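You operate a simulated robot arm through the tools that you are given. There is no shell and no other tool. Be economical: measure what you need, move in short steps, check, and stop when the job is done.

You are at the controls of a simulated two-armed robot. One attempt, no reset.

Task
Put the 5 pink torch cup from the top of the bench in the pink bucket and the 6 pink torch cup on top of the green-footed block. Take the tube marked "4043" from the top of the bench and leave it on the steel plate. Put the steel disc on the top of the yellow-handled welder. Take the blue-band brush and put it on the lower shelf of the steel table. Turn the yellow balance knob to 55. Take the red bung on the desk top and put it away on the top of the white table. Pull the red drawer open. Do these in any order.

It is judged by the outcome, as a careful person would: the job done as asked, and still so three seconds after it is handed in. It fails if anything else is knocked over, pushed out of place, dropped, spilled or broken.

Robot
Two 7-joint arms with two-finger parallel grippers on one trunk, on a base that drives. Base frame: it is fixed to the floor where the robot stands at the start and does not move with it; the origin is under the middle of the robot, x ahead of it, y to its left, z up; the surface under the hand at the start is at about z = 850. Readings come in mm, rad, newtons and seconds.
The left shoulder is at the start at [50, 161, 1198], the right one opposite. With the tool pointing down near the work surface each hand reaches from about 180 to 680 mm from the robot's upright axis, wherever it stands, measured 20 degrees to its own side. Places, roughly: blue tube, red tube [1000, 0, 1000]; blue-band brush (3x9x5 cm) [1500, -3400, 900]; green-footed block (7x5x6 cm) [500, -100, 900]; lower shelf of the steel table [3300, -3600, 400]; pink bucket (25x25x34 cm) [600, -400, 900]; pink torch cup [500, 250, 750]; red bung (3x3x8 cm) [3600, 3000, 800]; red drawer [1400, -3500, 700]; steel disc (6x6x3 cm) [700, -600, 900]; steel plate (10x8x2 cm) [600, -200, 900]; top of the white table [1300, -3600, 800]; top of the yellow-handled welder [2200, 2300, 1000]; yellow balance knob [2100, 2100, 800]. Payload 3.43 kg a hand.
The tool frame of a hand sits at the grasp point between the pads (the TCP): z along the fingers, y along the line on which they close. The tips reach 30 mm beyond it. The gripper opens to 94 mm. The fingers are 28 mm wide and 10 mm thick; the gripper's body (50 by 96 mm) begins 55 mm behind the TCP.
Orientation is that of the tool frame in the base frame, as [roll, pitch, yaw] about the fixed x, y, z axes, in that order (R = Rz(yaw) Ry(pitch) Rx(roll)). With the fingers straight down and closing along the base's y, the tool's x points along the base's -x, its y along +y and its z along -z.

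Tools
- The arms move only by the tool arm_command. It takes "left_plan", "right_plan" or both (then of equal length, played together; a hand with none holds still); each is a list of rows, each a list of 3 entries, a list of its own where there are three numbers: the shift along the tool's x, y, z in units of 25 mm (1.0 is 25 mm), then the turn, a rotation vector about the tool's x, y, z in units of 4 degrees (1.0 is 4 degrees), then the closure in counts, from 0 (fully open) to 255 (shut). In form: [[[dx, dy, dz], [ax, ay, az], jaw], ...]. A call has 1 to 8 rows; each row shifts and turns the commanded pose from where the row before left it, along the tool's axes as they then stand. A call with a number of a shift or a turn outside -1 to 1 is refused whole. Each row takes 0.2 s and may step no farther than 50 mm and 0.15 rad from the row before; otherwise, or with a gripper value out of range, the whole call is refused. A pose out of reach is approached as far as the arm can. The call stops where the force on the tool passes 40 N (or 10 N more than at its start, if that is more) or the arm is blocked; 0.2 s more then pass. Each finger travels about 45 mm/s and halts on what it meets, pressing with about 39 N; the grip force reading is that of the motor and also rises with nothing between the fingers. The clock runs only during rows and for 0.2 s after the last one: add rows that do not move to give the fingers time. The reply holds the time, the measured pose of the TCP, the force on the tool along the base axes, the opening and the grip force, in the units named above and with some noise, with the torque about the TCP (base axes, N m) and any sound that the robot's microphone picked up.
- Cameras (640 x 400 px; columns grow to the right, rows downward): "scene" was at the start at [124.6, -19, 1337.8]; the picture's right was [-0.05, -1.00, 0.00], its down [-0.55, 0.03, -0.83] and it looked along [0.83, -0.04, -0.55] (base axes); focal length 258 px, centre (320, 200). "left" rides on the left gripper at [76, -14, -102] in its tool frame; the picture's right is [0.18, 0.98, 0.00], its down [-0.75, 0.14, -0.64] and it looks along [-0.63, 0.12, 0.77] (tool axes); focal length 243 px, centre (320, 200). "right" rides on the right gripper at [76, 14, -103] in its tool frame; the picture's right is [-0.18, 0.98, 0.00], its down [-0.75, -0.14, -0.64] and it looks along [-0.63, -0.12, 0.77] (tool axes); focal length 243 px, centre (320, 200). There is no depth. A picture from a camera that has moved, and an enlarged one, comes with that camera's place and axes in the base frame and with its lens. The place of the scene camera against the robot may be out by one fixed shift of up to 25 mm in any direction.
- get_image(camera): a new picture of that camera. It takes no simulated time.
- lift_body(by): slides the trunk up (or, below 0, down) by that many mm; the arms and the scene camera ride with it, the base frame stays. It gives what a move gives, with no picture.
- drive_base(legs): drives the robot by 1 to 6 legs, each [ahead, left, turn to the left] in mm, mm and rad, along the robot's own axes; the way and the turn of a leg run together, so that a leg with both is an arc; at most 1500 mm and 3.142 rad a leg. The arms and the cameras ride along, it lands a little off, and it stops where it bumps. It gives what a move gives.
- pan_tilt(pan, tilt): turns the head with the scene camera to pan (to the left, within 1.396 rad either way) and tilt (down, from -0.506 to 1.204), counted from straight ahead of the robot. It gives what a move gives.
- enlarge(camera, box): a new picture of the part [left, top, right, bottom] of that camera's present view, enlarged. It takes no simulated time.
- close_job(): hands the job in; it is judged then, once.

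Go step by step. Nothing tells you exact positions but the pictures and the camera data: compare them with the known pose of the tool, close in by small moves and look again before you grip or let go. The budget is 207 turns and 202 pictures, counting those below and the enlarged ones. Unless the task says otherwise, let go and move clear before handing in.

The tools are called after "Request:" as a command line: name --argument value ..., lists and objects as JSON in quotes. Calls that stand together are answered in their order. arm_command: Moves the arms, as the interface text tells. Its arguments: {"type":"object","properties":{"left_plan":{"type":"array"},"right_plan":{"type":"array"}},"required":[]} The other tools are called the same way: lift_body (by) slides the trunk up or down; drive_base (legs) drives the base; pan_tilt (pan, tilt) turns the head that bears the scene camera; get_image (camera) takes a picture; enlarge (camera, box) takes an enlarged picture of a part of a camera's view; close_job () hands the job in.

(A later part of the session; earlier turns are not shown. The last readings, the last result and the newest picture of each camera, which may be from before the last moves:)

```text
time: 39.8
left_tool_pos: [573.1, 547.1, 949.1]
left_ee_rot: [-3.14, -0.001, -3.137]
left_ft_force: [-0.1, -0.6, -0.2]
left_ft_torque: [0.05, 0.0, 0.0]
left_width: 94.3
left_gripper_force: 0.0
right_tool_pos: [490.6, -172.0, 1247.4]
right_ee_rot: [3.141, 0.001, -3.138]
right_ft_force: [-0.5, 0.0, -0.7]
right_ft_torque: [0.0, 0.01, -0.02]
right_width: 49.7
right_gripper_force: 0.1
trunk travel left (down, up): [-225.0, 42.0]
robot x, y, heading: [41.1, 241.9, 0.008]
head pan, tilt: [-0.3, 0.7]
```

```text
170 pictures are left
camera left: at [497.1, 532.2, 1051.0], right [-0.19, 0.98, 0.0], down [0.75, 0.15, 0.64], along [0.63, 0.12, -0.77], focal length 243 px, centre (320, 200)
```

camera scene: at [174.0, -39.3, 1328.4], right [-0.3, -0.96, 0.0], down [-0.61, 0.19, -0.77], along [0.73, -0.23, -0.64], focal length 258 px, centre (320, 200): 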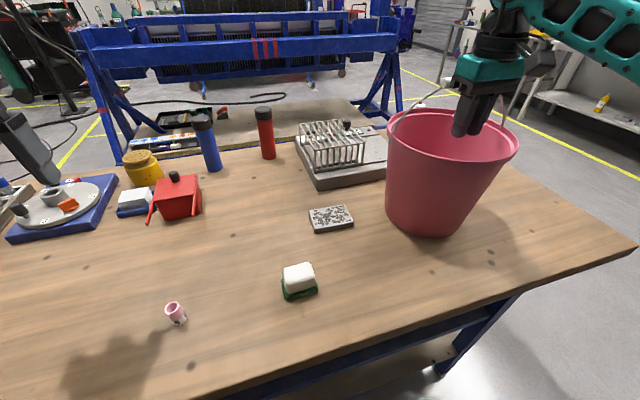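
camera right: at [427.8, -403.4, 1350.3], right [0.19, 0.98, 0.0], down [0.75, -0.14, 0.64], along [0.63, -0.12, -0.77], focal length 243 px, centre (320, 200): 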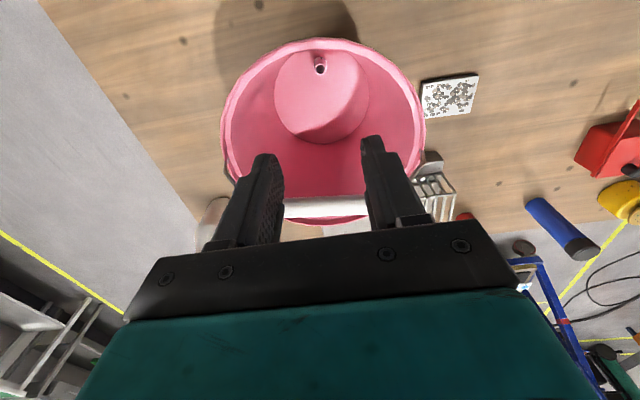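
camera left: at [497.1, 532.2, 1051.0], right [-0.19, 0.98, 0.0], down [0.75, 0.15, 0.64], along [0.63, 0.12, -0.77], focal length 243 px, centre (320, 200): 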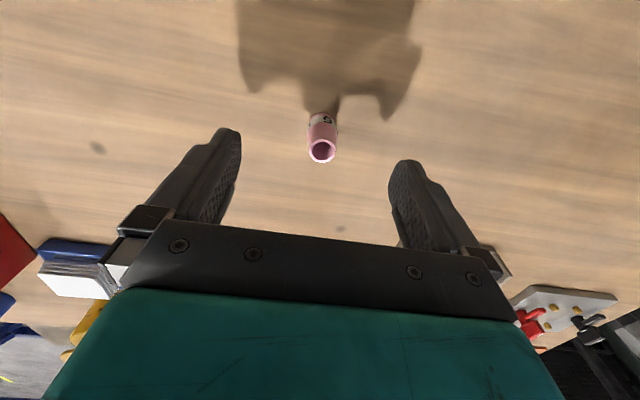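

Request:
arm_command --left_plan '[[[0.1, 0, 0.9], [0, 0, 0], 0], [[0, 0, 0.9], [0, 0, 0], 0], [[0, 0, 0.75], [0, 0, 0], 0], [[0, 0, 0], [0, 0, 0], 150], [[0, 0, 0], [0, 0, 0], 255], [[0, 0, 0], [0, 0, 0], 255], [[0, 0, 0], [0, 0, 0], 255], [[0, 0, 0], [0, 0, 0], 255]]'

Request:
arm_command --left_plan '[[[0, 0, -0.5], [0, 0, 0], 255], [[0, 0, -1], [0, 0, 0], 255], [[0, 0, -1], [0, 0, 0], 255], [[0, 0, -1], [0, 0, 0], 255], [[0, 0, -1], [0, 0, 0], 255], [[0.5, 0, -1], [0, 0, 0], 255], [[0.5, 0, -1], [0, 0, 0], 255]]'

Request:
enlarge --camera "left" --box '[220, 100, 420, 260]'

```text
time: 41.6
left_tool_pos: [569.2, 547.5, 885.9]
left_ee_rot: [-3.14, 0.0, -3.138]
left_ft_force: [0.6, 0.0, 0.9]
left_ft_torque: [0.0, -0.02, 0.0]
left_width: 22.9
left_gripper_force: 31.3
right_tool_pos: [489.1, -171.4, 1246.6]
right_ee_rot: [3.141, 0.0, -3.138]
right_ft_force: [-0.3, -0.6, -1.2]
right_ft_torque: [-0.03, 0.01, -0.01]
right_width: 49.7
right_gripper_force: 0.1
trunk travel left (down, up): [-225.0, 42.0]
robot x, y, heading: [44.4, 247.3, 0.006]
head pan, tilt: [-0.3, 0.7]
```

```text
time: 43.2
left_tool_pos: [545.5, 547.0, 1048.0]
left_ee_rot: [3.142, 0.001, -3.137]
left_ft_force: [1.1, 0.7, 0.5]
left_ft_torque: [0.02, -0.01, -0.02]
left_width: 22.3
left_gripper_force: 39.3
right_tool_pos: [489.2, -171.5, 1246.5]
right_ee_rot: [3.141, -0.001, -3.138]
right_ft_force: [0.0, -0.2, 0.4]
right_ft_torque: [-0.01, -0.01, 0.01]
right_width: 49.8
right_gripper_force: 0.0
trunk travel left (down, up): [-225.0, 42.0]
robot x, y, heading: [41.3, 243.7, 0.007]
head pan, tilt: [-0.3, 0.7]
```

```text
2.50 times, centred on (320, 180) of left
camera zoom: at [469.5, 532.5, 1150.4], right [-0.19, 0.98, 0.0], down [0.75, 0.15, 0.64], along [0.63, 0.12, -0.77], focal length 606 px, centre (320, 250)
```

zoom: 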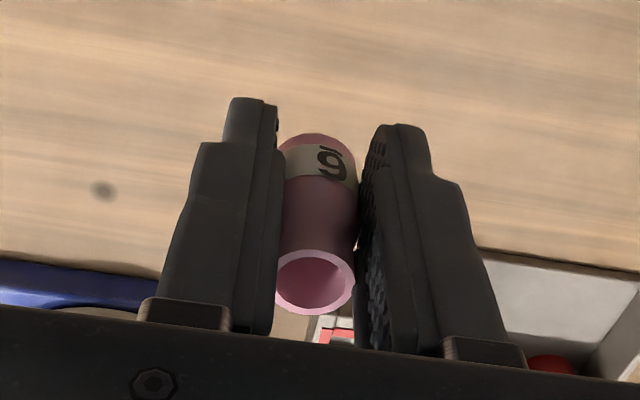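

Cup 6 is held (label 6 upright). I drive right so that the left arm can reach the block.

Request:
drive_base --legs '[[0, -390, 0]]'

Request:
pan_tilt --pan 0.1 --tilt 0.7

Request:
get_image --camera "scene"

Request:
get_image --camera "left"

```text
time: 47.2
left_tool_pos: [546.5, 165.5, 1048.2]
left_ee_rot: [-3.141, 0.0, -3.128]
left_ft_force: [-1.4, -0.6, -0.4]
left_ft_torque: [-0.03, -0.02, 0.01]
left_width: 22.5
left_gripper_force: 38.6
right_tool_pos: [495.6, -554.9, 1247.2]
right_ee_rot: [3.141, 0.0, -3.133]
right_ft_force: [-0.4, -1.1, -1.1]
right_ft_torque: [0.0, -0.02, 0.04]
right_width: 49.8
right_gripper_force: 0.1
trunk travel left (down, up): [-225.0, 42.0]
robot x, y, heading: [44.8, -140.0, 0.015]
head pan, tilt: [-0.3, 0.7]
```

```text
time: 48.1
left_tool_pos: [545.0, 164.9, 1047.5]
left_ee_rot: [3.142, 0.0, -3.132]
left_ft_force: [-0.3, -0.3, -0.7]
left_ft_torque: [0.0, 0.02, 0.02]
left_width: 22.2
left_gripper_force: 39.2
right_tool_pos: [495.0, -553.7, 1246.9]
right_ee_rot: [-3.141, 0.0, -3.13]
right_ft_force: [0.4, 0.2, -0.6]
right_ft_torque: [0.02, -0.03, 0.0]
right_width: 49.4
right_gripper_force: 0.0
trunk travel left (down, up): [-225.0, 42.0]
robot x, y, heading: [49.7, -143.0, 0.009]
head pan, tilt: [0.099, 0.7]
```

```text
168 pictures are left
camera scene: at [165.8, -145.9, 1328.0], right [0.11, -0.99, 0.0], down [-0.64, -0.07, -0.76], along [0.76, 0.08, -0.64], focal length 258 px, centre (320, 200)
```

scene: 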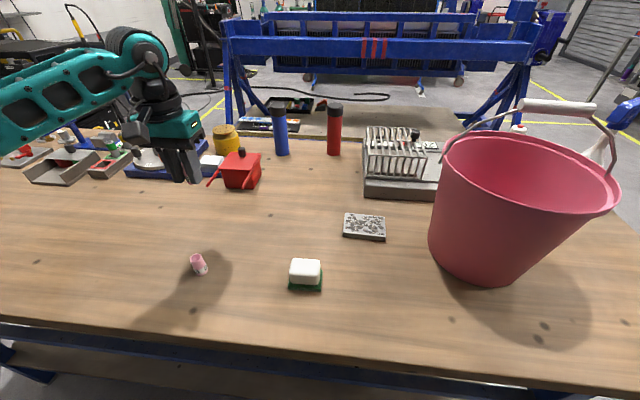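

```text
167 pictures are left
camera left: at [470.6, 149.5, 1150.0], right [-0.2, 0.98, 0.0], down [0.75, 0.15, 0.64], along [0.63, 0.13, -0.77], focal length 243 px, centre (320, 200)
```

left: 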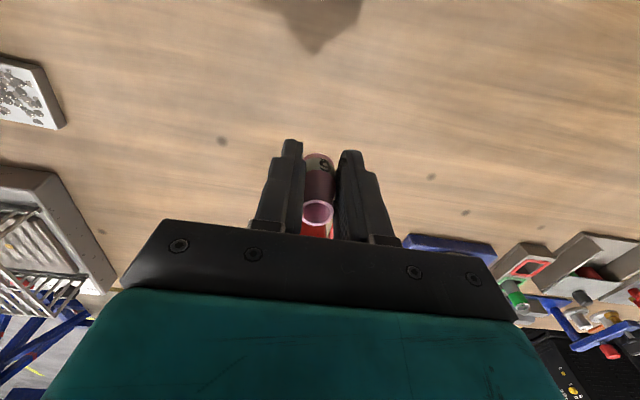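

The block is near (455,-88). I carry cup 6 over there at height and look down.

Request:
arm_command --left_plan '[[[0.3, -1, 0], [0, 0, 0], 255], [[0.3, -1, 0], [0, 0, 0], 255], [[0.3, -1, 0], [0, 0, 0], 255], [[0.3, -1, 0], [0, 0, 0], 255], [[0.3, -1, 0], [0, 0, 0], 255], [[0.3, -1, 0], [0, 0, 0], 255], [[0.3, -1, 0], [0, 0, 0], 255], [[0.3, -1, 0], [0, 0, 0], 255]]'

Request:
arm_command --left_plan '[[[0.6, -1, 0], [0, 0, 0], 255], [[0.6, -1, 0], [0, 0, 0], 255], [[0, 0, 0], [0, 0, 0], 255]]'

Request:
get_image --camera "left"

Request:
get_image --camera "scene"

```text
time: 49.9
left_tool_pos: [487.6, -38.3, 1047.6]
left_ee_rot: [3.141, 0.002, -3.13]
left_ft_force: [0.6, -0.7, -0.3]
left_ft_torque: [0.03, 0.01, -0.01]
left_width: 22.4
left_gripper_force: 39.2
right_tool_pos: [494.7, -554.9, 1246.7]
right_ee_rot: [3.141, 0.0, -3.131]
right_ft_force: [-0.2, -0.1, -0.1]
right_ft_torque: [0.02, 0.0, 0.0]
right_width: 49.6
right_gripper_force: 0.0
trunk travel left (down, up): [-225.0, 42.0]
robot x, y, heading: [45.8, -142.4, 0.006]
head pan, tilt: [0.099, 0.7]
```

```text
time: 50.7
left_tool_pos: [458.2, -86.9, 1047.3]
left_ee_rot: [-3.14, -0.001, -3.129]
left_ft_force: [0.1, -0.6, -0.1]
left_ft_torque: [-0.01, 0.01, 0.02]
left_width: 22.6
left_gripper_force: 39.2
right_tool_pos: [494.9, -555.1, 1247.3]
right_ee_rot: [-3.141, 0.0, -3.13]
right_ft_force: [-0.9, 0.5, 0.0]
right_ft_torque: [0.01, 0.01, 0.03]
right_width: 49.8
right_gripper_force: 0.0
trunk travel left (down, up): [-225.0, 42.0]
robot x, y, heading: [45.4, -139.9, 0.016]
head pan, tilt: [0.099, 0.7]
```

```text
166 pictures are left
camera left: at [383.8, -102.8, 1151.2], right [-0.2, 0.98, 0.0], down [0.75, 0.15, 0.64], along [0.63, 0.13, -0.77], focal length 243 px, centre (320, 200)
```

left: 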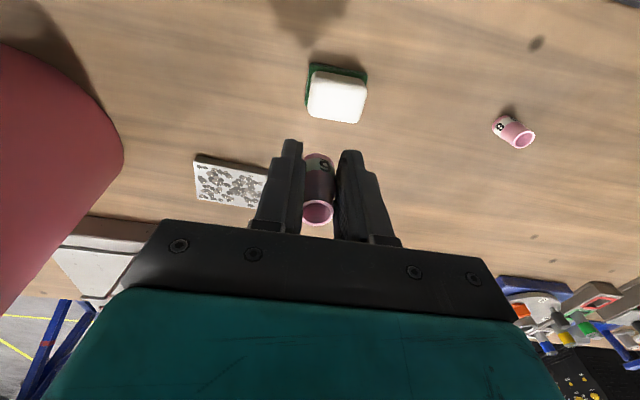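

```text
165 pictures are left
camera scene: at [165.8, -145.6, 1328.0], right [0.11, -0.99, 0.0], down [-0.64, -0.07, -0.76], along [0.76, 0.08, -0.64], focal length 258 px, centre (320, 200)
```

scene: 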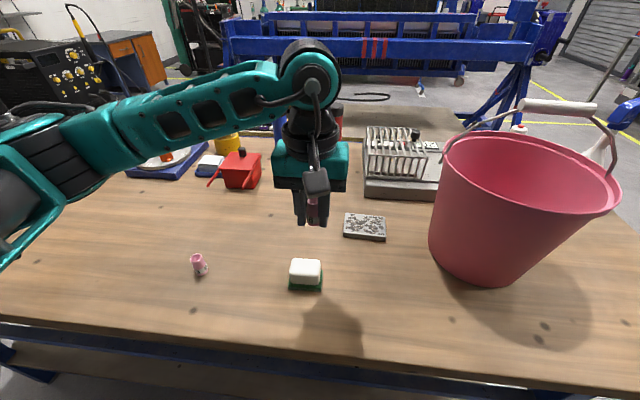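

Block top centre ≈ (454,-71). I lower to z≈970 over it and check from both cameras.

Request:
arm_command --left_plan '[[[0.15, 0.32, 0.9], [0, 0, 0], 255], [[0, 0.32, 0.9], [0, 0, 0], 255], [[0, 0, 0.9], [0, 0, 0], 255], [[0, 0, 0], [0, 0, 0], 255]]'

Request:
enlarge --camera "left" --box '[220, 20, 460, 240]'

Request:
enlarge --camera "scene" --box '[240, 180, 380, 320]'

```text
time: 51.7
left_tool_pos: [456.6, -72.1, 980.9]
left_ee_rot: [-3.14, 0.0, -3.128]
left_ft_force: [1.0, 0.4, -0.2]
left_ft_torque: [0.04, -0.01, 0.02]
left_width: 22.5
left_gripper_force: 39.1
right_tool_pos: [495.5, -553.6, 1247.1]
right_ee_rot: [3.141, 0.0, -3.131]
right_ft_force: [0.1, -0.8, 0.0]
right_ft_torque: [-0.02, 0.01, 0.0]
right_width: 49.6
right_gripper_force: 0.1
trunk travel left (down, up): [-225.0, 42.0]
robot x, y, heading: [45.8, -142.6, 0.011]
head pan, tilt: [0.099, 0.7]
```

```text
1.82 times, centred on (340, 130) of left
camera zoom: at [380.7, -87.2, 1083.2], right [-0.2, 0.98, 0.0], down [0.75, 0.15, 0.64], along [0.63, 0.13, -0.77], focal length 441 px, centre (284, 327)
```

zoom: 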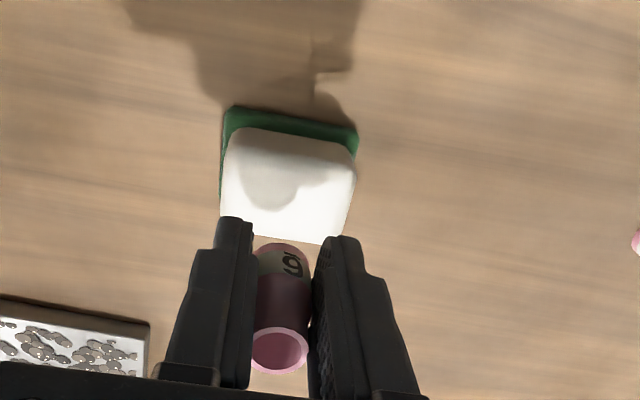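

```text
2.86 times, centred on (310, 250) of scene
camera zoom: at [165.7, -145.8, 1328.0], right [0.11, -0.99, 0.0], down [-0.64, -0.07, -0.77], along [0.76, 0.08, -0.64], focal length 739 px, centre (349, 57)
```

zoom: 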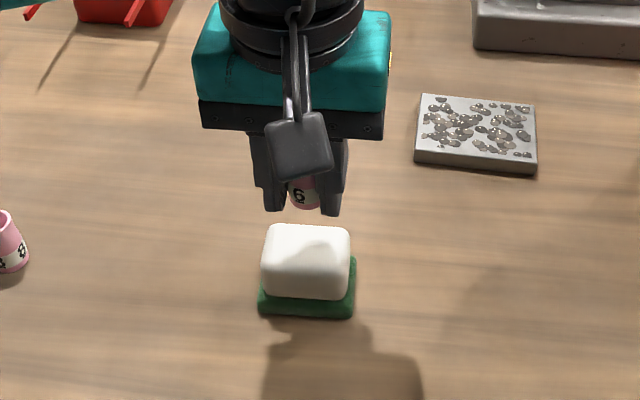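

Aligned to within 5 mm. I lower in small steps to contact.

Request:
arm_command --left_plan '[[[0.2, 0, 0.6], [0, 0, 0], 255], [[0, 0, 0.5], [0, 0, 0], 255], [[0, 0, 0], [0, 0, 0], 255]]'

Request:
enlarge --camera "scene" --box '[240, 180, 380, 320]'

Request:
enlarge --camera "left" --box '[240, 60, 440, 200]'

```text
time: 52.5
left_tool_pos: [450.2, -70.9, 950.7]
left_ee_rot: [-3.14, 0.0, -3.129]
left_ft_force: [-0.4, 0.0, 0.1]
left_ft_torque: [0.01, 0.01, -0.02]
left_width: 22.3
left_gripper_force: 39.2
right_tool_pos: [495.5, -554.8, 1247.7]
right_ee_rot: [-3.141, 0.0, -3.132]
right_ft_force: [0.3, 0.1, -0.1]
right_ft_torque: [0.0, -0.01, -0.04]
right_width: 49.7
right_gripper_force: 0.0
trunk travel left (down, up): [-225.0, 42.0]
robot x, y, heading: [45.0, -141.6, 0.011]
head pan, tilt: [0.099, 0.7]
```

```text
2.86 times, centred on (310, 250) of scene
camera zoom: at [165.8, -145.8, 1328.0], right [0.11, -0.99, 0.0], down [-0.64, -0.07, -0.76], along [0.76, 0.08, -0.64], focal length 739 px, centre (349, 57)
```

zoom: 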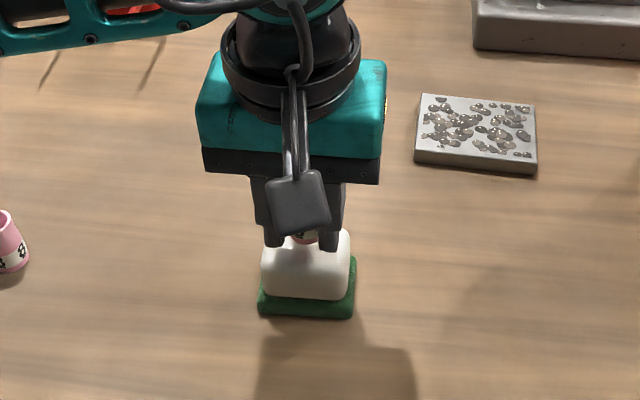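

```text
2.86 times, centred on (340, 130) of left
camera zoom: at [375.8, -86.3, 1054.2], right [-0.2, 0.98, 0.0], down [0.75, 0.15, 0.64], along [0.63, 0.13, -0.77], focal length 693 px, centre (263, 400)
```

zoom: 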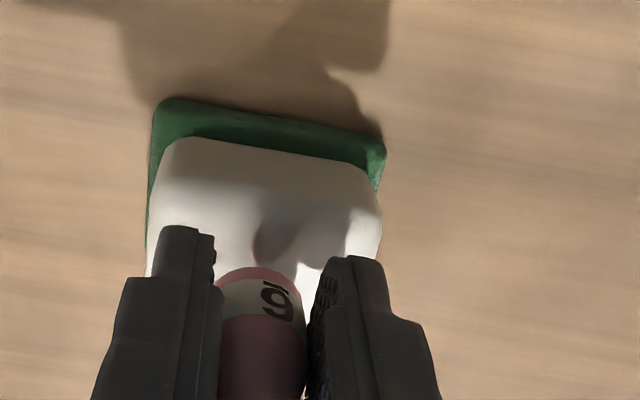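

Request:
arm_command --left_plan '[[[0, 0, 0.12], [0, 0, 0], 255], [[0, 0, 0], [0, 0, 0], 255]]'

Request:
arm_command --left_plan '[[[0, 0, 0.1], [0, 0, 0], 255], [[0, 0, 0], [0, 0, 0], 255]]'

Request:
enlarge --camera "left" --box '[240, 60, 440, 200]'

```text
time: 53.1
left_tool_pos: [450.7, -70.3, 948.8]
left_ee_rot: [-3.139, -0.001, -3.129]
left_ft_force: [-0.1, -0.2, -0.5]
left_ft_torque: [-0.01, 0.02, -0.02]
left_width: 22.4
left_gripper_force: 39.3
right_tool_pos: [495.1, -554.7, 1247.0]
right_ee_rot: [3.141, 0.0, -3.131]
right_ft_force: [-0.6, 0.2, 0.4]
right_ft_torque: [0.01, 0.03, 0.0]
right_width: 49.4
right_gripper_force: 0.1
trunk travel left (down, up): [-225.0, 42.0]
robot x, y, heading: [45.4, -141.5, 0.013]
head pan, tilt: [0.099, 0.7]
```

```text
time: 53.7
left_tool_pos: [450.0, -70.2, 945.1]
left_ee_rot: [-3.141, 0.0, -3.128]
left_ft_force: [-0.5, -0.1, -0.1]
left_ft_torque: [-0.02, 0.01, 0.03]
left_width: 22.5
left_gripper_force: 39.2
right_tool_pos: [495.7, -553.7, 1246.7]
right_ee_rot: [-3.141, 0.0, -3.13]
right_ft_force: [0.3, -0.8, -0.4]
right_ft_torque: [0.01, 0.01, 0.03]
right_width: 49.8
right_gripper_force: 0.1
trunk travel left (down, up): [-225.0, 42.0]
robot x, y, heading: [45.0, -139.9, 0.012]
head pan, tilt: [0.099, 0.7]
```

```text
2.86 times, centred on (340, 130) of left
camera zoom: at [374.7, -85.5, 1048.7], right [-0.2, 0.98, 0.0], down [0.75, 0.15, 0.64], along [0.63, 0.13, -0.77], focal length 693 px, centre (263, 400)
```

zoom: 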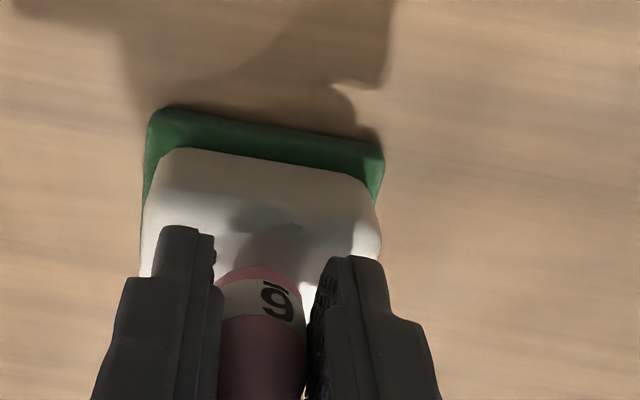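

Request:
arm_command --left_plan '[[[0, 0, 0.1], [0, 0, 0], 255], [[0, 0, 0], [0, 0, 0], 255]]'

Request:
arm_command --left_plan '[[[0, 0, 0.1], [0, 0, 0], 255], [[0, 0, 0], [0, 0, 0], 255]]'

Request:
enlarge --camera "left" --box '[240, 60, 440, 200]'

Request:
enlarge --camera "scene" --box '[270, 220, 350, 300]'

```text
time: 54.3
left_tool_pos: [450.0, -70.3, 942.3]
left_ee_rot: [3.141, -0.001, -3.127]
left_ft_force: [1.0, -0.2, 0.6]
left_ft_torque: [0.0, 0.01, 0.01]
left_width: 22.3
left_gripper_force: 39.1
right_tool_pos: [495.3, -554.3, 1248.7]
right_ee_rot: [-3.141, -0.001, -3.13]
right_ft_force: [0.7, 0.3, -0.1]
right_ft_torque: [-0.02, -0.02, -0.02]
right_width: 49.6
right_gripper_force: 0.2
trunk travel left (down, up): [-225.0, 42.0]
robot x, y, heading: [49.4, -143.2, 0.014]
head pan, tilt: [0.099, 0.7]
```

```text
time: 54.9
left_tool_pos: [450.2, -68.7, 941.5]
left_ee_rot: [3.141, 0.0, -3.13]
left_ft_force: [0.4, -0.8, -0.7]
left_ft_torque: [0.0, 0.03, 0.04]
left_width: 22.3
left_gripper_force: 39.0
right_tool_pos: [495.0, -554.9, 1246.3]
right_ee_rot: [3.141, 0.0, -3.13]
right_ft_force: [0.6, 0.2, 0.7]
right_ft_torque: [0.0, 0.0, -0.02]
right_width: 49.6
right_gripper_force: 0.0
trunk travel left (down, up): [-225.0, 42.0]
robot x, y, heading: [46.8, -139.9, 0.015]
head pan, tilt: [0.099, 0.7]
```

```text
2.86 times, centred on (340, 130) of left
camera zoom: at [374.5, -85.7, 1043.9], right [-0.2, 0.98, 0.0], down [0.75, 0.15, 0.64], along [0.63, 0.13, -0.77], focal length 693 px, centre (263, 400)
```

zoom: 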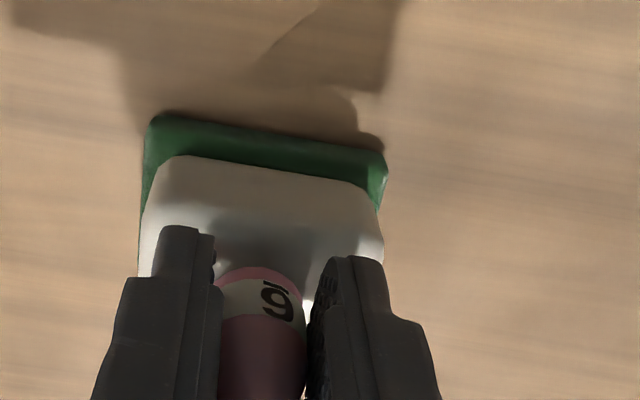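

```text
5.00 times, centred on (310, 260) of scene
camera zoom: at [165.8, -145.8, 1328.0], right [0.11, -0.99, 0.0], down [-0.64, -0.07, -0.76], along [0.76, 0.08, -0.64], focal length 1292 px, centre (370, -100)
```

zoom: 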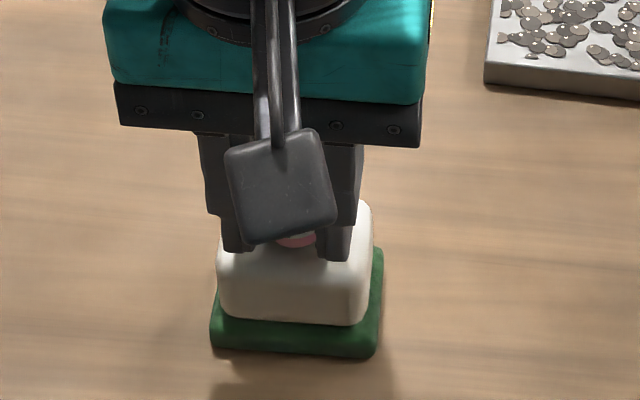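

The cup sits ~10 mm ahead of the TCP in the grip, so I shift 9 mm back and keep lowering.

Request:
arm_command --left_plan '[[[0.36, 0, 0], [0, 0, 0], 255], [[0, 0, 0.1], [0, 0, 0], 255], [[0, 0, 0], [0, 0, 0], 255]]'

Request:
arm_command --left_plan '[[[0, 0, 0.1], [0, 0, 0], 255], [[0, 0, 0], [0, 0, 0], 255]]'

Request:
enlarge --camera "left" --box '[240, 60, 440, 200]'

Request:
enlarge --camera "scene" --box '[270, 220, 350, 300]'

```text
time: 55.7
left_tool_pos: [441.3, -69.2, 939.5]
left_ee_rot: [-3.139, 0.0, -3.129]
left_ft_force: [0.1, 0.3, 0.0]
left_ft_torque: [0.04, 0.01, 0.05]
left_width: 22.3
left_gripper_force: 39.4
right_tool_pos: [496.5, -554.5, 1245.6]
right_ee_rot: [3.14, 0.001, -3.13]
right_ft_force: [0.8, 0.3, -1.5]
right_ft_torque: [0.01, 0.01, -0.01]
right_width: 49.8
right_gripper_force: 0.1
trunk travel left (down, up): [-225.0, 42.0]
robot x, y, heading: [45.1, -139.5, 0.013]
head pan, tilt: [0.099, 0.7]
```

```text
time: 56.3
left_tool_pos: [441.2, -71.7, 938.6]
left_ee_rot: [-3.137, 0.007, -3.13]
left_ft_force: [-0.3, 1.0, 16.6]
left_ft_torque: [0.1, -0.12, 0.03]
left_width: 22.3
left_gripper_force: 38.8
right_tool_pos: [492.4, -555.0, 1247.2]
right_ee_rot: [-3.14, -0.001, -3.133]
right_ft_force: [0.5, 0.3, 0.3]
right_ft_torque: [-0.02, -0.02, 0.0]
right_width: 49.4
right_gripper_force: 0.1
trunk travel left (down, up): [-225.0, 42.0]
robot x, y, heading: [45.1, -141.1, 0.011]
head pan, tilt: [0.099, 0.7]
```

```text
2.86 times, centred on (340, 130) of left
camera zoom: at [365.3, -86.4, 1040.6], right [-0.2, 0.98, 0.0], down [0.75, 0.15, 0.65], along [0.63, 0.12, -0.76], focal length 693 px, centre (263, 400)
```

zoom: 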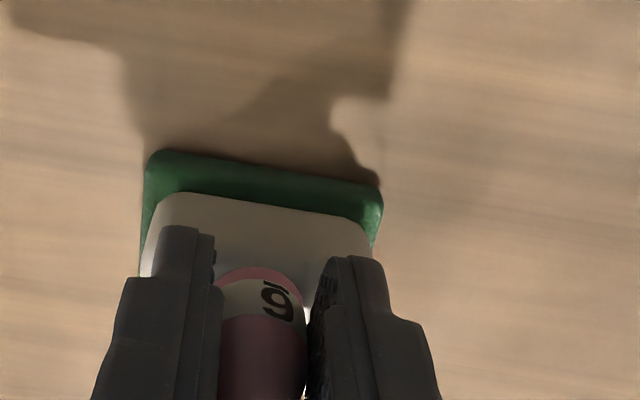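

```text
5.00 times, centred on (310, 260) of scene
camera zoom: at [164.6, -145.8, 1328.4], right [0.11, -0.99, 0.0], down [-0.64, -0.07, -0.77], along [0.76, 0.08, -0.64], focal length 1292 px, centre (370, -100)
```

zoom: 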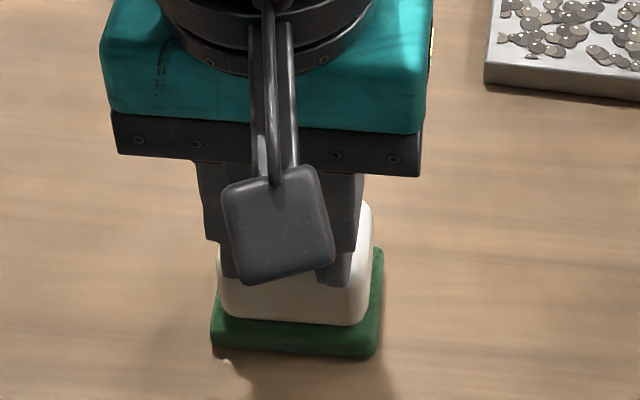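

Contact (16 N). I ease up a hair, open, and rise straight up.

Request:
arm_command --left_plan '[[[0, 0, -0.05], [0, 0, 0], 255], [[0, 0, 0], [0, 0, 0], 180], [[0, 0, 0], [0, 0, 0], 120], [[0, 0, 0], [0, 0, 0], 100], [[0, 0, 0], [0, 0, 0], 100]]'

Request:
arm_command --left_plan '[[[0, 0, -0.5], [0, 0, 0], 100], [[0, 0, -1], [0, 0, 0], 100], [[0, 0, -1], [0, 0, 0], 100], [[0, 0, -1], [0, 0, 0], 100], [[0, 0, -1], [0, 0, 0], 100]]'

Request:
get_image --camera "left"

Request:
enlarge --camera "scene" --box '[240, 180, 380, 320]'

```text
time: 57.5
left_tool_pos: [441.9, -70.6, 937.2]
left_ee_rot: [-3.14, -0.001, -3.128]
left_ft_force: [0.1, 0.5, -0.7]
left_ft_torque: [0.04, -0.03, -0.03]
left_width: 57.3
left_gripper_force: 0.2
right_tool_pos: [495.2, -553.6, 1247.0]
right_ee_rot: [3.141, 0.0, -3.13]
right_ft_force: [-0.4, -0.5, 0.3]
right_ft_torque: [-0.02, 0.01, 0.0]
right_width: 49.9
right_gripper_force: 0.1
trunk travel left (down, up): [-225.0, 42.0]
robot x, y, heading: [46.1, -142.3, 0.009]
head pan, tilt: [0.099, 0.7]
```

```text
time: 58.7
left_tool_pos: [441.6, -71.1, 1051.1]
left_ee_rot: [-3.141, 0.0, -3.129]
left_ft_force: [0.0, 0.4, -0.6]
left_ft_torque: [0.0, -0.01, 0.01]
left_width: 57.4
left_gripper_force: 0.1
right_tool_pos: [495.6, -554.3, 1247.5]
right_ee_rot: [3.141, -0.001, -3.132]
right_ft_force: [-0.6, 0.1, 0.3]
right_ft_torque: [-0.01, -0.01, 0.0]
right_width: 49.6
right_gripper_force: 0.0
trunk travel left (down, up): [-225.0, 42.0]
robot x, y, heading: [45.0, -138.0, 0.015]
head pan, tilt: [0.099, 0.7]
```

```text
155 pictures are left
camera left: at [366.1, -85.6, 1153.8], right [-0.2, 0.98, 0.0], down [0.75, 0.15, 0.64], along [0.63, 0.12, -0.77], focal length 243 px, centre (320, 200)
```

left: 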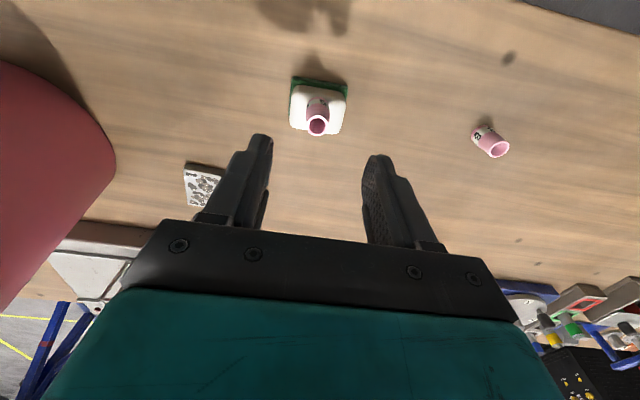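

```text
2.86 times, centred on (310, 250) of scene
camera zoom: at [165.7, -145.9, 1328.0], right [0.11, -0.99, 0.0], down [-0.64, -0.07, -0.77], along [0.76, 0.08, -0.64], focal length 739 px, centre (349, 57)
```

zoom: 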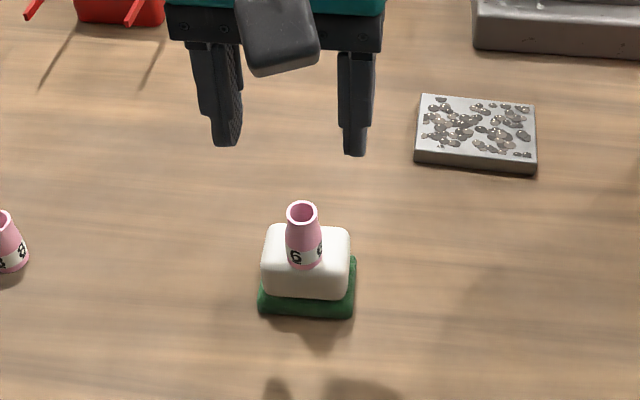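

Cup 6 stands on the block. Next the tubes: look for a label.

Request:
arm_command --left_plan '[[[0, 1, -1], [0, 0, 0], 100], [[0, 1, -1], [0, 0, 0], 100], [[0, 1, -1], [0, 0, 0], 100], [[0, 1, -1], [0, 0, 0], 100], [[0, 1, 0], [0, 0, 0], 100], [[0, 1, 0], [0, 0, 0], 100], [[0, 1, 0], [0, 0, 0], 0], [[0, 1, 0], [0, 0, 0], 0]]'

Request:
enlarge --camera "scene" --box '[250, 80, 370, 180]'

Request:
get_image --camera "left"

```text
time: 60.5
left_tool_pos: [440.3, 130.4, 1151.5]
left_ee_rot: [-3.141, 0.0, -3.128]
left_ft_force: [0.1, -0.2, -0.5]
left_ft_torque: [0.01, -0.03, -0.01]
left_width: 94.0
left_gripper_force: 0.0
right_tool_pos: [494.9, -554.6, 1247.1]
right_ee_rot: [-3.141, 0.001, -3.134]
right_ft_force: [0.2, 0.5, 0.8]
right_ft_torque: [0.01, 0.02, -0.02]
right_width: 49.8
right_gripper_force: 0.1
trunk travel left (down, up): [-225.0, 42.0]
robot x, y, heading: [46.0, -143.0, 0.014]
head pan, tilt: [0.099, 0.7]
```

```text
4.00 times, centred on (310, 130) of scene
camera zoom: at [165.6, -145.5, 1328.0], right [0.11, -0.99, 0.0], down [-0.64, -0.07, -0.77], along [0.76, 0.08, -0.64], focal length 1034 px, centre (360, 480)
```

zoom: 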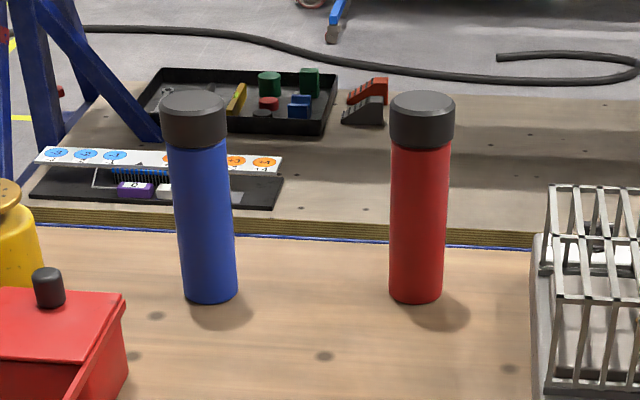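

```text
152 pictures are left
camera left: at [364.3, 115.1, 1253.3], right [-0.2, 0.98, 0.0], down [0.75, 0.15, 0.64], along [0.63, 0.12, -0.77], focal length 243 px, centre (320, 200)
```

left: 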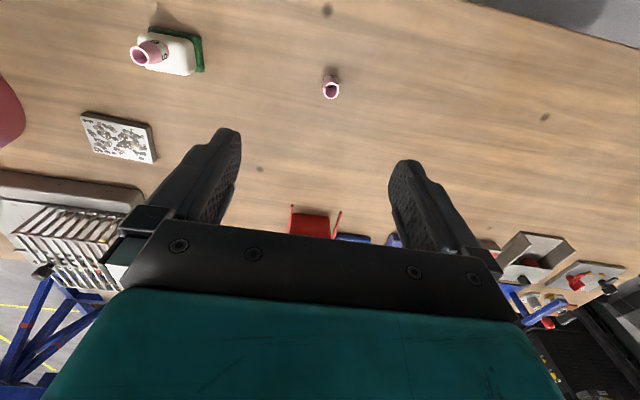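

No label is visible from this side. I look from the right-hand camera and head for the disc and the side access.

Request:
get_image --camera "right"

Request:
pan_tilt --pan -0.9 --tilt 0.7

Request:
get_image --camera "scene"

```text
151 pictures are left
camera right: at [420.2, -539.9, 1350.0], right [0.17, 0.98, 0.0], down [0.76, -0.13, 0.64], along [0.63, -0.11, -0.77], focal length 243 px, centre (320, 200)
```

right: 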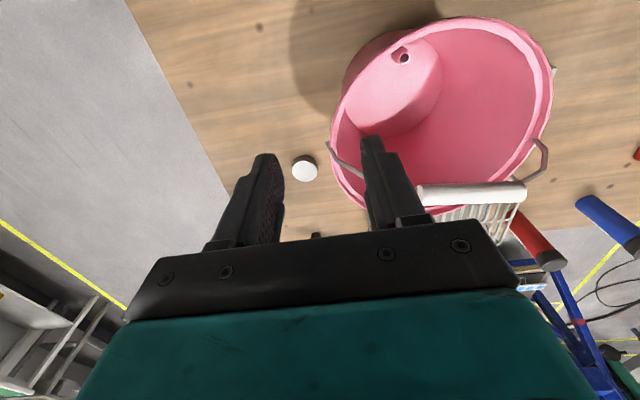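

```text
time: 61.7
left_tool_pos: [440.0, 130.5, 1150.1]
left_ee_rot: [-3.141, 0.0, -3.128]
left_ft_force: [0.0, -0.2, -0.4]
left_ft_torque: [0.01, -0.01, -0.01]
left_width: 93.9
left_gripper_force: 0.0
right_tool_pos: [495.8, -555.2, 1246.7]
right_ee_rot: [3.141, 0.002, -3.132]
right_ft_force: [1.1, -0.8, 0.7]
right_ft_torque: [0.03, 0.01, 0.0]
right_width: 49.9
right_gripper_force: 0.1
trunk travel left (down, up): [-225.0, 42.0]
robot x, y, heading: [47.7, -138.3, 0.012]
head pan, tilt: [-0.901, 0.7]
```

```text
150 pictures are left
camera scene: at [135.0, -221.1, 1328.0], right [-0.78, -0.63, 0.0], down [-0.41, 0.5, -0.76], along [0.48, -0.59, -0.64], focal length 258 px, centre (320, 200)
```

scene: 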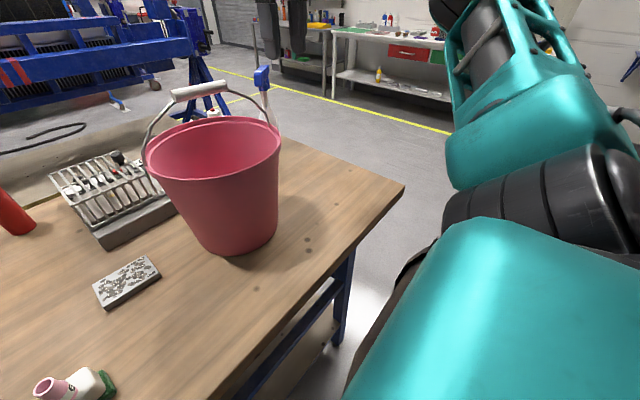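

The disc is at about (710,-628). I'll go around the right end of the bench to view the tubes from the side and see what is behind.

Request:
drive_base --legs '[[-250, 0, 0], [0, -1150, 0], [1000, 0, 0]]'

Request:
pan_tilt --pan 1.2 --tilt 0.35

Request:
get_image --camera "scene"

```text
time: 78.1
left_tool_pos: [1188.8, -998.0, 1150.1]
left_ee_rot: [3.141, -0.001, -3.128]
left_ft_force: [-1.2, -0.1, 0.1]
left_ft_torque: [0.05, 0.01, -0.01]
left_width: 94.0
left_gripper_force: 0.0
right_tool_pos: [1244.2, -1683.2, 1246.7]
right_ee_rot: [3.141, -0.001, -3.13]
right_ft_force: [0.6, -0.8, -0.5]
right_ft_torque: [0.01, 0.02, 0.02]
right_width: 49.6
right_gripper_force: 0.2
trunk travel left (down, up): [-225.0, 42.0]
robot x, y, heading: [792.3, -1268.2, 0.016]
head pan, tilt: [-0.901, 0.7]
```

```text
time: 80.1
left_tool_pos: [1188.1, -998.0, 1151.6]
left_ee_rot: [-3.14, -0.001, -3.128]
left_ft_force: [0.1, 0.0, 0.0]
left_ft_torque: [0.0, -0.03, 0.03]
left_width: 94.1
left_gripper_force: 0.1
right_tool_pos: [1243.8, -1682.0, 1247.5]
right_ee_rot: [3.141, -0.001, -3.129]
right_ft_force: [-0.3, 0.8, -0.6]
right_ft_torque: [0.02, -0.01, 0.04]
right_width: 49.7
right_gripper_force: 0.1
trunk travel left (down, up): [-225.0, 42.0]
robot x, y, heading: [792.1, -1271.0, 0.011]
head pan, tilt: [1.201, 0.351]
```

```text
149 pictures are left
camera scene: at [861.9, -1196.4, 1359.4], right [0.94, -0.35, 0.0], down [-0.12, -0.32, -0.94], along [0.33, 0.88, -0.34], focal length 258 px, centre (320, 200)
```

scene: 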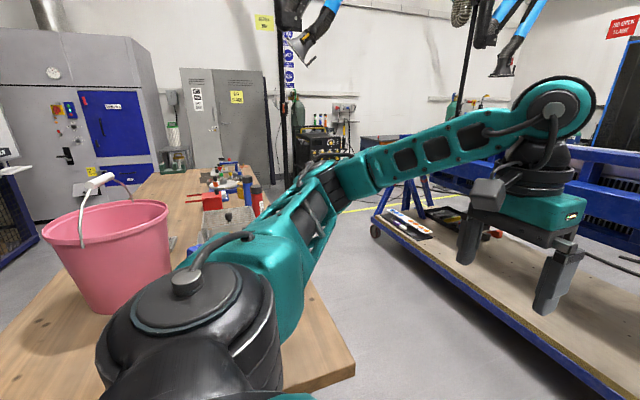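

Behind the bench there is an aisle before a trolley. I turn to face along the aisle (heading +90°) and look.

Request:
drive_base --legs '[[0, 0, 1.555]]'

Request:
pan_tilt --pan -0.2 --tilt 0.5

Request:
get_image --camera "scene"

Request:
pan_tilt --pan -1.0 --tilt 0.5

Request:
get_image --camera "scene"

```text
time: 84.3
left_tool_pos: [536.2, -864.5, 1150.8]
left_ee_rot: [-3.141, 0.0, -1.594]
left_ft_force: [-0.4, -1.2, 0.1]
left_ft_torque: [-0.01, -0.01, -0.02]
left_width: 93.9
left_gripper_force: 0.0
right_tool_pos: [1223.4, -836.0, 1246.5]
right_ee_rot: [-3.141, -0.001, -1.594]
right_ft_force: [-0.9, 0.2, 0.2]
right_ft_torque: [0.02, 0.02, -0.01]
right_width: 49.6
right_gripper_force: 0.1
trunk travel left (down, up): [-225.0, 42.0]
robot x, y, heading: [793.7, -1268.8, 1.544]
head pan, tilt: [1.201, 0.351]
```

```text
time: 85.8
left_tool_pos: [537.3, -865.9, 1150.8]
left_ee_rot: [-3.141, -0.001, -1.596]
left_ft_force: [-0.3, -0.8, 0.8]
left_ft_torque: [0.02, -0.01, 0.0]
left_width: 94.3
left_gripper_force: 0.1
right_tool_pos: [1221.8, -834.3, 1245.2]
right_ee_rot: [-3.141, -0.001, -1.594]
right_ft_force: [0.0, -0.9, 0.3]
right_ft_torque: [0.01, 0.0, 0.02]
right_width: 49.6
right_gripper_force: 0.0
trunk travel left (down, up): [-225.0, 42.0]
robot x, y, heading: [794.6, -1268.2, 1.549]
head pan, tilt: [-0.201, 0.499]
```

```text
148 pictures are left
camera scene: at [810.5, -1155.5, 1345.7], right [0.97, -0.22, 0.0], down [-0.11, -0.47, -0.88], along [0.2, 0.86, -0.48], focal length 258 px, centre (320, 200)
```

scene: 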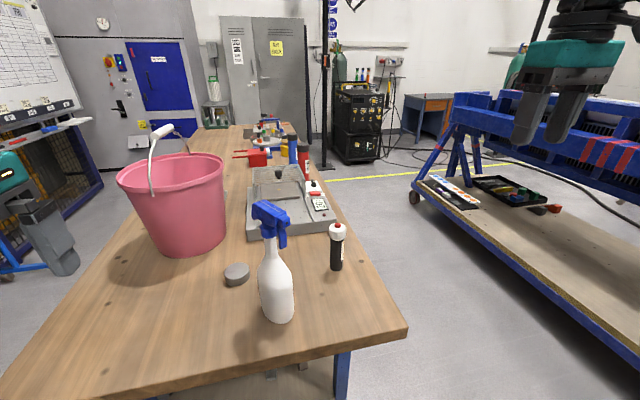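

```text
time: 86.9
left_tool_pos: [535.6, -865.5, 1150.1]
left_ee_rot: [-3.141, 0.0, -1.595]
left_ft_force: [0.2, -0.5, -0.6]
left_ft_torque: [0.0, 0.01, 0.06]
left_width: 93.9
left_gripper_force: 0.1
right_tool_pos: [1222.0, -835.3, 1247.8]
right_ee_rot: [3.141, 0.001, -1.597]
right_ft_force: [0.4, 0.2, 0.5]
right_ft_torque: [0.02, -0.01, -0.02]
right_width: 49.8
right_gripper_force: 0.1
trunk travel left (down, up): [-225.0, 42.0]
robot x, y, heading: [793.9, -1267.0, 1.549]
head pan, tilt: [-1.0, 0.499]
```

```text
147 pictures are left
camera scene: at [868.0, -1196.8, 1345.7], right [0.52, -0.85, 0.0], down [-0.41, -0.25, -0.88], along [0.75, 0.46, -0.48], focal length 258 px, centre (320, 200)
```

scene: 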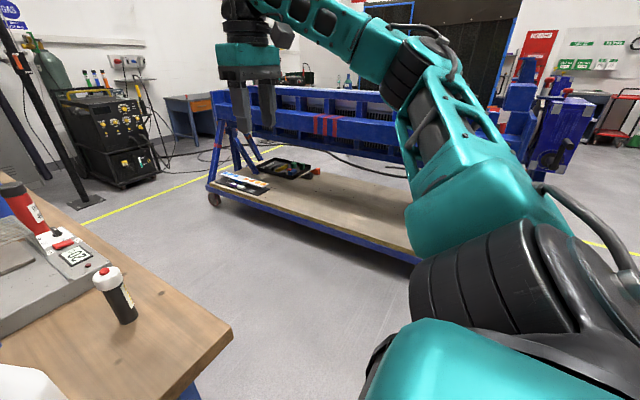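

The aisle is wide. The red tube shows a label; I enlarge it.

Request:
enlarge --camera "scene" --box '[0, 170, 80, 250]'

Request:
pan_tilt --pan -0.4 --tilt 0.5

Request:
enlarge --camera "scene" --box '[180, 100, 300, 200]'

```text
5.00 times, centred on (40, 210) of scene
camera zoom: at [868.0, -1196.8, 1345.7], right [0.52, -0.85, 0.0], down [-0.41, -0.25, -0.88], along [0.75, 0.46, -0.48], focal length 1292 px, centre (1720, 150)
```

zoom: 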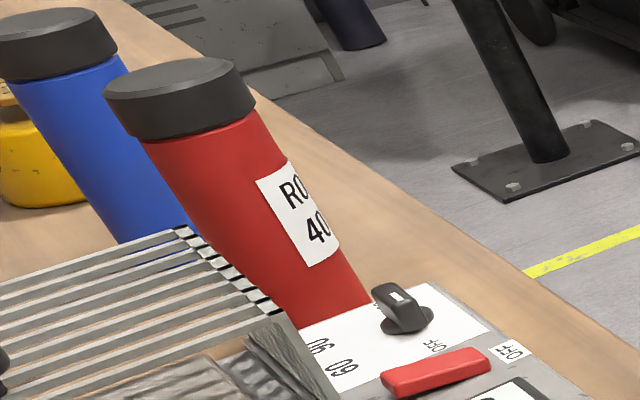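

```text
time: 87.9
left_tool_pos: [537.2, -864.1, 1151.3]
left_ee_rot: [-3.141, -0.001, -1.596]
left_ft_force: [-0.2, 0.9, 0.4]
left_ft_torque: [0.02, 0.0, -0.01]
left_width: 93.8
left_gripper_force: 0.1
right_tool_pos: [1222.4, -835.3, 1246.4]
right_ee_rot: [-3.141, 0.0, -1.595]
right_ft_force: [0.2, -0.7, -0.4]
right_ft_torque: [0.0, 0.04, 0.01]
right_width: 49.8
right_gripper_force: 0.1
trunk travel left (down, up): [-225.0, 42.0]
robot x, y, heading: [795.2, -1269.1, 1.549]
head pan, tilt: [-0.4, 0.499]
```

```text
4.00 times, centred on (240, 150) of scene
camera zoom: at [827.8, -1161.3, 1345.7], right [0.91, -0.41, 0.0], down [-0.2, -0.44, -0.88], along [0.36, 0.8, -0.48], focal length 1034 px, centre (640, 400)
```

zoom: 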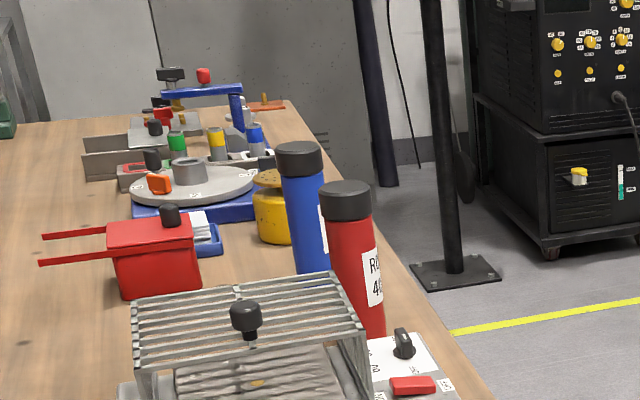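

Both labels face the aisle. I tuck the right hand in and drive into the aisle to read them.

Request:
arm_command --right_plan '[[[0.6, 1, 0], [0, 0, 0], 0], [[0.6, 1, 0], [0, 0, 0], 0], [[0.6, 1, 0], [0, 0, 0], 0], [[0.6, 1, 0], [0, 0, 0], 0], [[0.6, 1, 0], [0, 0, 0], 0], [[0.6, 1, 0], [0, 0, 0], 0], [[0.6, 0, 0], [0, 0, 0], 0], [[0, 0, 0], [0, 0, 0], 0]]'

Request:
drive_base --legs '[[0, -610, 0], [600, 0, 0]]'

Request:
pan_tilt --pan 0.6 --tilt 0.5

Request:
get_image --camera "scene"

```text
time: 89.7
left_tool_pos: [537.1, -864.5, 1150.1]
left_ee_rot: [-3.141, 0.0, -1.595]
left_ft_force: [-0.6, -0.7, 0.5]
left_ft_torque: [0.0, 0.06, 0.01]
left_width: 93.9
left_gripper_force: 0.1
right_tool_pos: [1067.9, -934.3, 1247.8]
right_ee_rot: [-3.141, 0.0, -1.596]
right_ft_force: [-0.7, -0.2, 0.2]
right_ft_torque: [0.0, 0.01, -0.01]
right_width: 94.0
right_gripper_force: 0.0
trunk travel left (down, up): [-225.0, 42.0]
robot x, y, heading: [794.4, -1268.6, 1.543]
head pan, tilt: [-0.4, 0.499]
```

```text
time: 98.6
left_tool_pos: [1163.9, -267.1, 1150.1]
left_ee_rot: [-3.141, 0.0, -1.593]
left_ft_force: [-0.3, -1.1, -0.2]
left_ft_torque: [0.02, 0.0, -0.02]
left_width: 94.3
left_gripper_force: 0.0
right_tool_pos: [1695.3, -338.7, 1246.5]
right_ee_rot: [-3.141, -0.001, -1.595]
right_ft_force: [0.4, 0.5, -0.2]
right_ft_torque: [0.0, 0.02, -0.01]
right_width: 93.7
right_gripper_force: 0.1
trunk travel left (down, up): [-225.0, 42.0]
robot x, y, heading: [1418.6, -671.9, 1.542]
head pan, tilt: [-0.4, 0.499]
```

```text
time: 99.9
left_tool_pos: [1163.2, -268.3, 1150.3]
left_ee_rot: [-3.141, -0.001, -1.596]
left_ft_force: [-0.2, 0.1, -1.2]
left_ft_torque: [-0.01, -0.01, 0.01]
left_width: 94.2
left_gripper_force: 0.0
right_tool_pos: [1696.5, -340.0, 1247.2]
right_ee_rot: [-3.141, 0.0, -1.597]
right_ft_force: [0.4, -0.3, 0.3]
right_ft_torque: [0.0, -0.01, 0.01]
right_width: 93.9
right_gripper_force: 0.1
trunk travel left (down, up): [-225.0, 42.0]
robot x, y, heading: [1420.0, -676.1, 1.543]
head pan, tilt: [0.6, 0.499]
```

```text
144 pictures are left
camera scene: at [1367.1, -571.1, 1345.7], right [0.84, 0.54, 0.0], down [0.26, -0.4, -0.88], along [-0.48, 0.74, -0.48], focal length 258 px, centre (320, 200)
```

scene: 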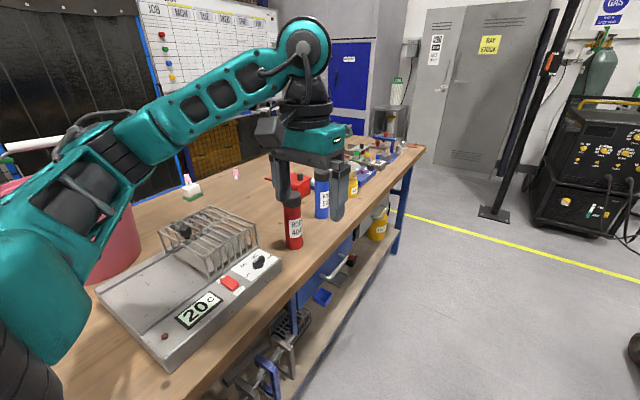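

Request:
enlarge --camera "scene" --box '[270, 150, 370, 260]'

```text
3.64 times, centred on (320, 205) of scene
camera zoom: at [1367.1, -571.1, 1345.7], right [0.84, 0.54, 0.0], down [0.26, -0.4, -0.88], along [-0.48, 0.74, -0.48], focal length 940 px, centre (320, 182)
```

zoom: 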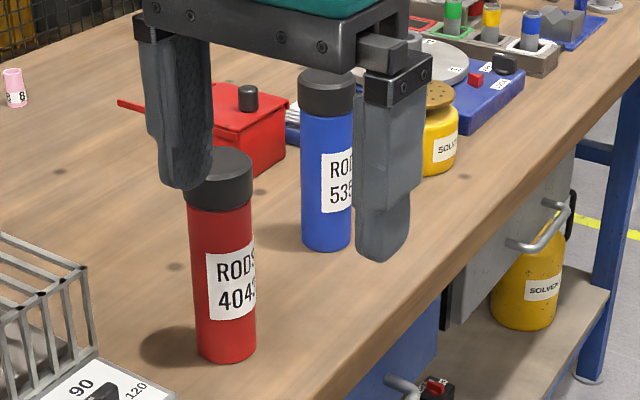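

The red tube is RODS 404x (blue is 535x), so red is the 4043. I drive ahead 190 mm and bring the left hand over the red tube.

Request:
drive_base --legs '[[190, 0, 0]]'

Request:
arm_command --left_plan '[[[0, 1, 0], [0, 0, 0], 0], [[0, 1, 0], [0, 0, 0], 0], [[0, 1, 0], [0, 0, 0], 0], [[0, 1, 0], [0, 0, 0], 0], [[0, 0, 0], [0, 0, 0], 0]]'

Request:
get_image --camera "left"

Request:
get_image --camera "scene"

```text
time: 101.4
left_tool_pos: [1168.4, -77.6, 1148.5]
left_ee_rot: [3.141, 0.001, -1.596]
left_ft_force: [0.2, -0.5, -0.9]
left_ft_torque: [0.0, -0.03, -0.03]
left_width: 94.2
left_gripper_force: 0.1
right_tool_pos: [1700.7, -147.6, 1245.7]
right_ee_rot: [3.141, 0.001, -1.594]
right_ft_force: [0.4, -0.1, -0.3]
right_ft_torque: [-0.02, -0.03, 0.01]
right_width: 94.1
right_gripper_force: 0.0
trunk travel left (down, up): [-225.0, 42.0]
robot x, y, heading: [1421.6, -484.5, 1.543]
head pan, tilt: [0.6, 0.499]
```

```text
time: 102.6
left_tool_pos: [1068.8, -76.6, 1150.2]
left_ee_rot: [3.141, 0.0, -1.596]
left_ft_force: [-0.6, -0.6, 0.4]
left_ft_torque: [-0.02, 0.02, 0.02]
left_width: 94.0
left_gripper_force: 0.1
right_tool_pos: [1700.0, -147.5, 1245.9]
right_ee_rot: [-3.14, 0.001, -1.594]
right_ft_force: [0.2, -0.8, 0.0]
right_ft_torque: [-0.01, 0.0, -0.02]
right_width: 94.2
right_gripper_force: 0.2
trunk travel left (down, up): [-225.0, 42.0]
robot x, y, heading: [1425.5, -482.0, 1.545]
head pan, tilt: [0.6, 0.499]
```

```text
142 pictures are left
camera left: at [1082.3, -153.0, 1252.9], right [-0.99, -0.16, 0.0], down [-0.12, 0.76, 0.64], along [-0.1, 0.63, -0.77], focal length 243 px, centre (320, 200)
```

left: 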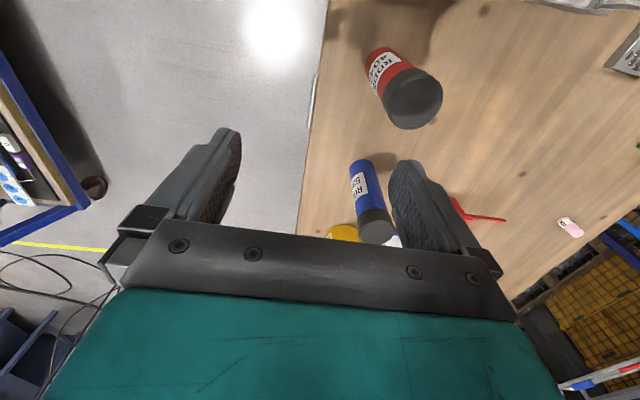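

```text
141 pictures are left
camera scene: at [1371.8, -380.6, 1345.7], right [0.84, 0.54, 0.0], down [0.26, -0.4, -0.88], along [-0.48, 0.74, -0.48], focal length 258 px, centre (320, 200)
```

scene: 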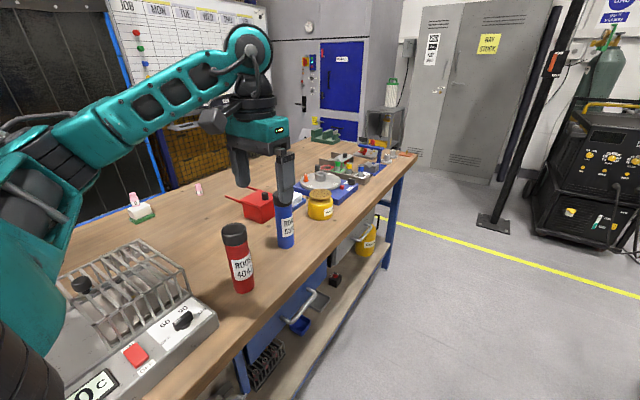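

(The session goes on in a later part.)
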